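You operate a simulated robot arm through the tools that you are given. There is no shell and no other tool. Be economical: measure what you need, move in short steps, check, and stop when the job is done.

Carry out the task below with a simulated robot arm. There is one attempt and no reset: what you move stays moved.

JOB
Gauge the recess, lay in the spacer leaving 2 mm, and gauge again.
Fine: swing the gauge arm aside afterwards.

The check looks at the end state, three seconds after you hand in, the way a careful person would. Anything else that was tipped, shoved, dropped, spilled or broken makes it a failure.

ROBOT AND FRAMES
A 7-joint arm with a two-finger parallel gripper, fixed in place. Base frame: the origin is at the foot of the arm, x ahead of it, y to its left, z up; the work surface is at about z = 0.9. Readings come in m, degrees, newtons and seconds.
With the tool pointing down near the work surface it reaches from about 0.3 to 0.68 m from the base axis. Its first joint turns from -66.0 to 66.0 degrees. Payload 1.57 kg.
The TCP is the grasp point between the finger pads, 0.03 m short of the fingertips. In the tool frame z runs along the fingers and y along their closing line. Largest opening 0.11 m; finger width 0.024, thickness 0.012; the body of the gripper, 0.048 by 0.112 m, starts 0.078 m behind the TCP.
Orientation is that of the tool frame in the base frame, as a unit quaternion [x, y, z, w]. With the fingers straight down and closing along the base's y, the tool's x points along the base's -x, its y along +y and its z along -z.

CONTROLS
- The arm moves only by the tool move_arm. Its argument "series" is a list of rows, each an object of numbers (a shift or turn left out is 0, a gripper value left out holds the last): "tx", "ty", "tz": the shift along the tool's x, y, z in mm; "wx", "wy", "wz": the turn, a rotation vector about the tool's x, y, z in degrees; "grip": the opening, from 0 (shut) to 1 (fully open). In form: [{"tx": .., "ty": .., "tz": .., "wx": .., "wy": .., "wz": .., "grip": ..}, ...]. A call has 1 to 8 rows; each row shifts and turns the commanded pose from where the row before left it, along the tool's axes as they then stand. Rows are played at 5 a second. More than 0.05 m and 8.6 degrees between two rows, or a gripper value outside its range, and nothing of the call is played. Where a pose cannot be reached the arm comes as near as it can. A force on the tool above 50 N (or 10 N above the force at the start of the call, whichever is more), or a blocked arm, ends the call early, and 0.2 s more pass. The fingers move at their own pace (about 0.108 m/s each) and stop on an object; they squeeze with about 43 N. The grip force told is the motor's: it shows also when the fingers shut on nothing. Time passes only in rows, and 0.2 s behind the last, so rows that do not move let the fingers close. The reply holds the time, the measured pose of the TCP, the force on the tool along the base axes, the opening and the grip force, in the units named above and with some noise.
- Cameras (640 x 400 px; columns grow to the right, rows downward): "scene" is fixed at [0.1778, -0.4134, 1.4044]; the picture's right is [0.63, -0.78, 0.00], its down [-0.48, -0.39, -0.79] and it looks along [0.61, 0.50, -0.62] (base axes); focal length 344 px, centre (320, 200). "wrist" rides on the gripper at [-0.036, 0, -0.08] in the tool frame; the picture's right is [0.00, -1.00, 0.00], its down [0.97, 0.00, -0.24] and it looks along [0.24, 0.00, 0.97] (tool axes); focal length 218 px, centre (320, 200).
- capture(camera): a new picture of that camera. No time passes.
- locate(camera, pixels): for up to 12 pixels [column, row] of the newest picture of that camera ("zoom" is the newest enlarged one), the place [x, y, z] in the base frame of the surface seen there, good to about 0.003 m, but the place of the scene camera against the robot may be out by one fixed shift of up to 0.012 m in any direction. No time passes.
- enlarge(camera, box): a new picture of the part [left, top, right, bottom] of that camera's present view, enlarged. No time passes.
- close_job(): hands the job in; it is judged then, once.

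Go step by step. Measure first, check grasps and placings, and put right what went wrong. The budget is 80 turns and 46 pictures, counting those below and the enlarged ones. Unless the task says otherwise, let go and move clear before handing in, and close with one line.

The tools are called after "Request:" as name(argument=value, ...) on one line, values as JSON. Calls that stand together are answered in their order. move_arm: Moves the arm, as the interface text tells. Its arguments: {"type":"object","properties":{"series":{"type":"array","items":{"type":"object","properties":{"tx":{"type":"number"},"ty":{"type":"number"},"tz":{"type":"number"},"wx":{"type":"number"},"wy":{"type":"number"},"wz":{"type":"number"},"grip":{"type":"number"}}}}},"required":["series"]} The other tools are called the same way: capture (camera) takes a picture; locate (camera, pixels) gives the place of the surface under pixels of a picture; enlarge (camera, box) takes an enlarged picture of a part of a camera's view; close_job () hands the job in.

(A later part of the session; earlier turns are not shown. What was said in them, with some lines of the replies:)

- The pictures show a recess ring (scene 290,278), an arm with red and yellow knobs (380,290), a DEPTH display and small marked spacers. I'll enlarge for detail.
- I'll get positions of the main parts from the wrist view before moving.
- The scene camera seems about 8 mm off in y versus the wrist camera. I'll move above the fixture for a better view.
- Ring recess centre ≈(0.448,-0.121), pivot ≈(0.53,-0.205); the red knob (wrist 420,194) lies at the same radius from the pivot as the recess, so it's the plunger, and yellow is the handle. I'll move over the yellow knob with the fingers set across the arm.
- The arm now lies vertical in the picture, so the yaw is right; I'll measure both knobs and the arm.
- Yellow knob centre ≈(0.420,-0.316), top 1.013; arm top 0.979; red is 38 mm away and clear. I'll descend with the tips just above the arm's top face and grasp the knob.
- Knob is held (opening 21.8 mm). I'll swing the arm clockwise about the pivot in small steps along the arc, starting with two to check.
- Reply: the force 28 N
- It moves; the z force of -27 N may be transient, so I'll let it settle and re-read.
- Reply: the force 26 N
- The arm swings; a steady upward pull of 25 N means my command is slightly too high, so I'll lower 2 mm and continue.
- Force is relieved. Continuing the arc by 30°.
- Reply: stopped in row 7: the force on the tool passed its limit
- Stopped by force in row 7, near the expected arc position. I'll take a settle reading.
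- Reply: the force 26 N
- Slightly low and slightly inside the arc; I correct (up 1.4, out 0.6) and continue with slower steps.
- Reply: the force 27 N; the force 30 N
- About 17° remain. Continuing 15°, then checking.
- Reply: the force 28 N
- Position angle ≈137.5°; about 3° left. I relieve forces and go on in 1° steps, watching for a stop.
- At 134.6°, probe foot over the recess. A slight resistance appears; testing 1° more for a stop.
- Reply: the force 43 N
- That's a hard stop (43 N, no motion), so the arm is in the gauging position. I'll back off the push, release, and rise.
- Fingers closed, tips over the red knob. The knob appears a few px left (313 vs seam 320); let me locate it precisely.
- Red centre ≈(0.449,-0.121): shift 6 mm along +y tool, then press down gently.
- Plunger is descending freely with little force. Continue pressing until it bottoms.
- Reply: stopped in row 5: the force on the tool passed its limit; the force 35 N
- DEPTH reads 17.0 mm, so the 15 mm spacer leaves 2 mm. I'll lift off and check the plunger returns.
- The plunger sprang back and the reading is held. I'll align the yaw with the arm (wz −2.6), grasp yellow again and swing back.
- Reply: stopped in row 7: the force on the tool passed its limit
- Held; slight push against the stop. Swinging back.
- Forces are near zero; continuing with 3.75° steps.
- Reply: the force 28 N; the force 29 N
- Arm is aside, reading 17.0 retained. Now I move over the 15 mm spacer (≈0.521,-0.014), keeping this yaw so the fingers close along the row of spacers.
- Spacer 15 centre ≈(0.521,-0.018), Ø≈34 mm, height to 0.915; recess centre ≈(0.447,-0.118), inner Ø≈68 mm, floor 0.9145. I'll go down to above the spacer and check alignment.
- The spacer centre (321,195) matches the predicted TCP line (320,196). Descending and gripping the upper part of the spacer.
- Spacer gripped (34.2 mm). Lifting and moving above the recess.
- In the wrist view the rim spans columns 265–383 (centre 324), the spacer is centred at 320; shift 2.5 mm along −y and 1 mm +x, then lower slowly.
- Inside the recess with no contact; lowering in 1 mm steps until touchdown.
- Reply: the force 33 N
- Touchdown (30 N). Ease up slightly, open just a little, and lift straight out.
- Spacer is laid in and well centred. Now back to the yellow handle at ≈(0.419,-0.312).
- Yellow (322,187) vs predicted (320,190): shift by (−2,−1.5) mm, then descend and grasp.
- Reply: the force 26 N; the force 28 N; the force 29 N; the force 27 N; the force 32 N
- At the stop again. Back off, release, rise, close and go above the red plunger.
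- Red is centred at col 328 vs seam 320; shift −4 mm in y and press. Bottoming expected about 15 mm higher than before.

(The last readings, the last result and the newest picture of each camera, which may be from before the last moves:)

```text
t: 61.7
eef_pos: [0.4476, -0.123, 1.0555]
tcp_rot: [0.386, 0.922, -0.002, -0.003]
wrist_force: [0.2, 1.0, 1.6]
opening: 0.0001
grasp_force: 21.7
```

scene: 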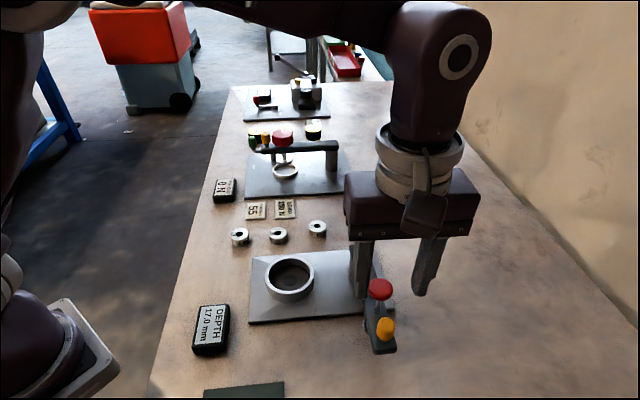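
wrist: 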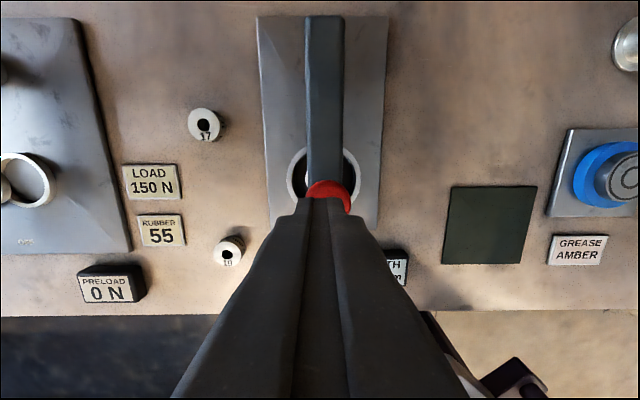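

Request:
move_arm(series=[{"tz": 2}, {"tz": 2}, {"tz": 2}, {"tz": 2}, {}])

Request:
enlarge(camera="scene", box=[190, 200, 410, 360])

```text
t: 62.7
eef_pos: [0.4479, -0.1233, 1.0525]
tcp_rot: [0.386, 0.922, 0.0, -0.001]
wrist_force: [-9.8, 7.2, 33.7]
opening: 0.0
grasp_force: 21.4
stopped in row 4: the force on the tool passed its limit (the readings are from after the stop); the commanded pose is now the measured one
```

```text
2.50 times, centred on (300, 280) of scene
```

zoom: 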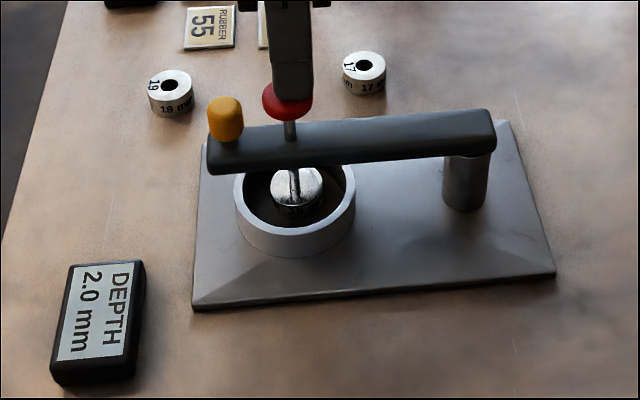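

DEPTH now reads 2.0 mm. Lift, return over the yellow handle to swing the arm aside.

Request:
move_arm(series=[{"tz": -5}, {"tz": -15}, {"tz": -25}, {"tx": 37}, {"grip": 0.55}, {}])

Request:
capture(camera="wrist")

```text
t: 64.1
eef_pos: [0.4236, -0.0974, 1.0924]
tcp_rot: [0.386, 0.923, -0.002, -0.001]
wrist_force: [0.8, 0.1, -0.1]
opening: 0.0606
grasp_force: 0.0
```

```text
6 pictures are left
```

wrist: 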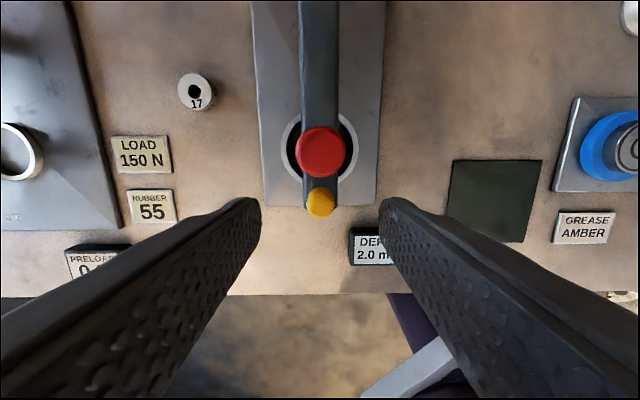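

Reading is held at 2.0 mm. Yellow is at (320,201); shift +2.5 mm, descend, grasp, ease off the stop.

Request:
move_arm(series=[{"tx": 2.5, "tz": 38}, {"tz": 39.5}, {}, {"grip": 0.0}, {}, {}, {}])

```text
t: 65.7
eef_pos: [0.4219, -0.0993, 1.017]
tcp_rot: [0.387, 0.922, -0.002, -0.002]
wrist_force: [-0.7, 0.7, -14.6]
opening: 0.0215
grasp_force: 34.3
```

Request:
move_arm(series=[{"tz": 0.8}, {"tx": -0.4, "ty": -10.25, "wz": -3.75}, {"tx": -0.4, "ty": -10.25, "wz": -3.75}, {"tx": -0.4, "ty": -10.25, "wz": -3.75}, {"tx": -0.4, "ty": -10.25, "wz": -3.75}, {"tx": -0.4, "ty": -10.25, "wz": -3.75}, {}])

```text
t: 67.3
eef_pos: [0.3926, -0.1388, 1.0188]
tcp_rot: [0.23, 0.973, -0.003, -0.002]
wrist_force: [18.0, -7.5, -21.3]
opening: 0.0216
grasp_force: 34.5
```

Request:
move_arm(series=[{"tz": 1.3, "tx": -1}, {"tx": -0.5, "ty": -10.25, "wz": -3.75}, {"tx": -0.5, "ty": -10.25, "wz": -3.75}, {"tx": -0.5, "ty": -10.25, "wz": -3.75}, {"tx": -0.5, "ty": -10.25, "wz": -3.75}, {"tx": -0.5, "ty": -10.25, "wz": -3.75}, {}])

```text
t: 68.9
eef_pos: [0.3781, -0.1852, 1.0153]
tcp_rot: [0.068, 0.998, -0.001, -0.003]
wrist_force: [-3.5, 0.6, 26.4]
opening: 0.0216
grasp_force: 35.0
```

Request:
move_arm(series=[{"tz": -1}, {"tx": -0.4, "ty": -10.25, "wz": -3.75}, {"tx": -0.4, "ty": -10.25, "wz": -3.75}, {"tx": -0.4, "ty": -10.25, "wz": -3.75}, {"tx": -0.4, "ty": -10.25, "wz": -3.75}, {"tx": -0.4, "ty": -10.25, "wz": -3.75}, {}])

```text
t: 70.5
eef_pos: [0.3817, -0.2374, 1.0194]
tcp_rot: [-0.095, 0.996, -0.002, -0.002]
wrist_force: [-1.0, 0.1, -13.0]
opening: 0.0217
grasp_force: 35.1
```

Request:
move_arm(series=[{"tz": 1}, {"tx": -0.4, "ty": -10.25, "wz": -3.75}, {"tx": -0.4, "ty": -10.25, "wz": -3.75}, {"tx": -0.4, "ty": -10.25, "wz": -3.75}, {"tx": -0.4, "ty": -10.25, "wz": -3.75}, {"tx": -0.4, "ty": -10.25, "wz": -3.75}, {}])

```text
t: 72.1
eef_pos: [0.3981, -0.2832, 1.0182]
tcp_rot: [-0.256, 0.967, -0.001, -0.002]
wrist_force: [18.8, 10.4, 17.7]
opening: 0.0216
grasp_force: 34.8
```

About 14° to go back to the original parking angle, then release and rise.

Request:
move_arm(series=[{"tz": -0.6, "tx": -1}, {"tx": -0.4, "ty": -9.6, "wz": -3.5}, {"tx": -0.4, "ty": -9.6, "wz": -3.5}, {"tx": -0.4, "ty": -9.6, "wz": -3.5}, {"tx": -0.3, "ty": -8, "wz": -3}, {}, {"grip": 0.5}, {}])

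Request:
move_arm(series=[{"tz": -45}, {"tz": -45}, {"tz": -45}, {}])

Request:
capture(camera="scene")

Request:
capture(camera="wrist")

```text
t: 73.9
eef_pos: [0.4205, -0.3129, 1.019]
tcp_rot: [-0.367, 0.93, -0.002, -0.003]
wrist_force: [0.8, 0.0, -0.4]
opening: 0.0549
grasp_force: 0.2
```

```text
t: 74.9
eef_pos: [0.4221, -0.3092, 1.1539]
tcp_rot: [-0.366, 0.93, 0.0, -0.002]
wrist_force: [0.4, -0.7, -0.2]
opening: 0.0551
grasp_force: 0.1
```

```text
5 pictures are left
```

scene: 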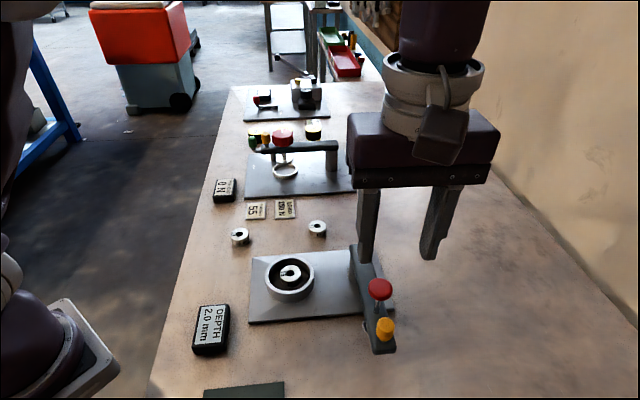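

```text
4 pictures are left
```

wrist: 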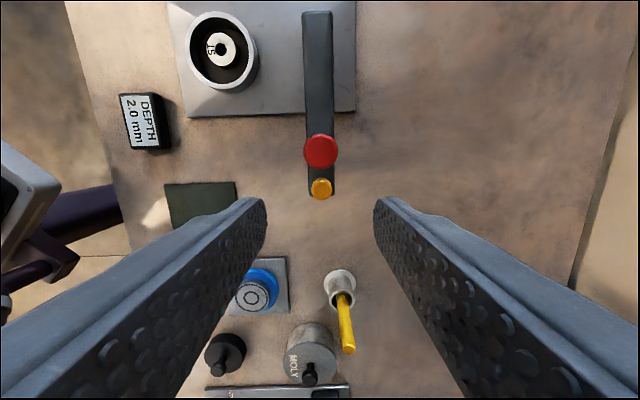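

The spacer sits centred in the recess, DEPTH reads 2.0 mm, the gauge arm is aside and the gripper is clear with nothing else moved. Handing in.

Request:
close_job()

```text
The job is handed in.
```

The recess gauged 17.0 mm, so I laid in the 15 mm spacer; the second gauging read 2.0 mm, and the gauge arm is swung aside.
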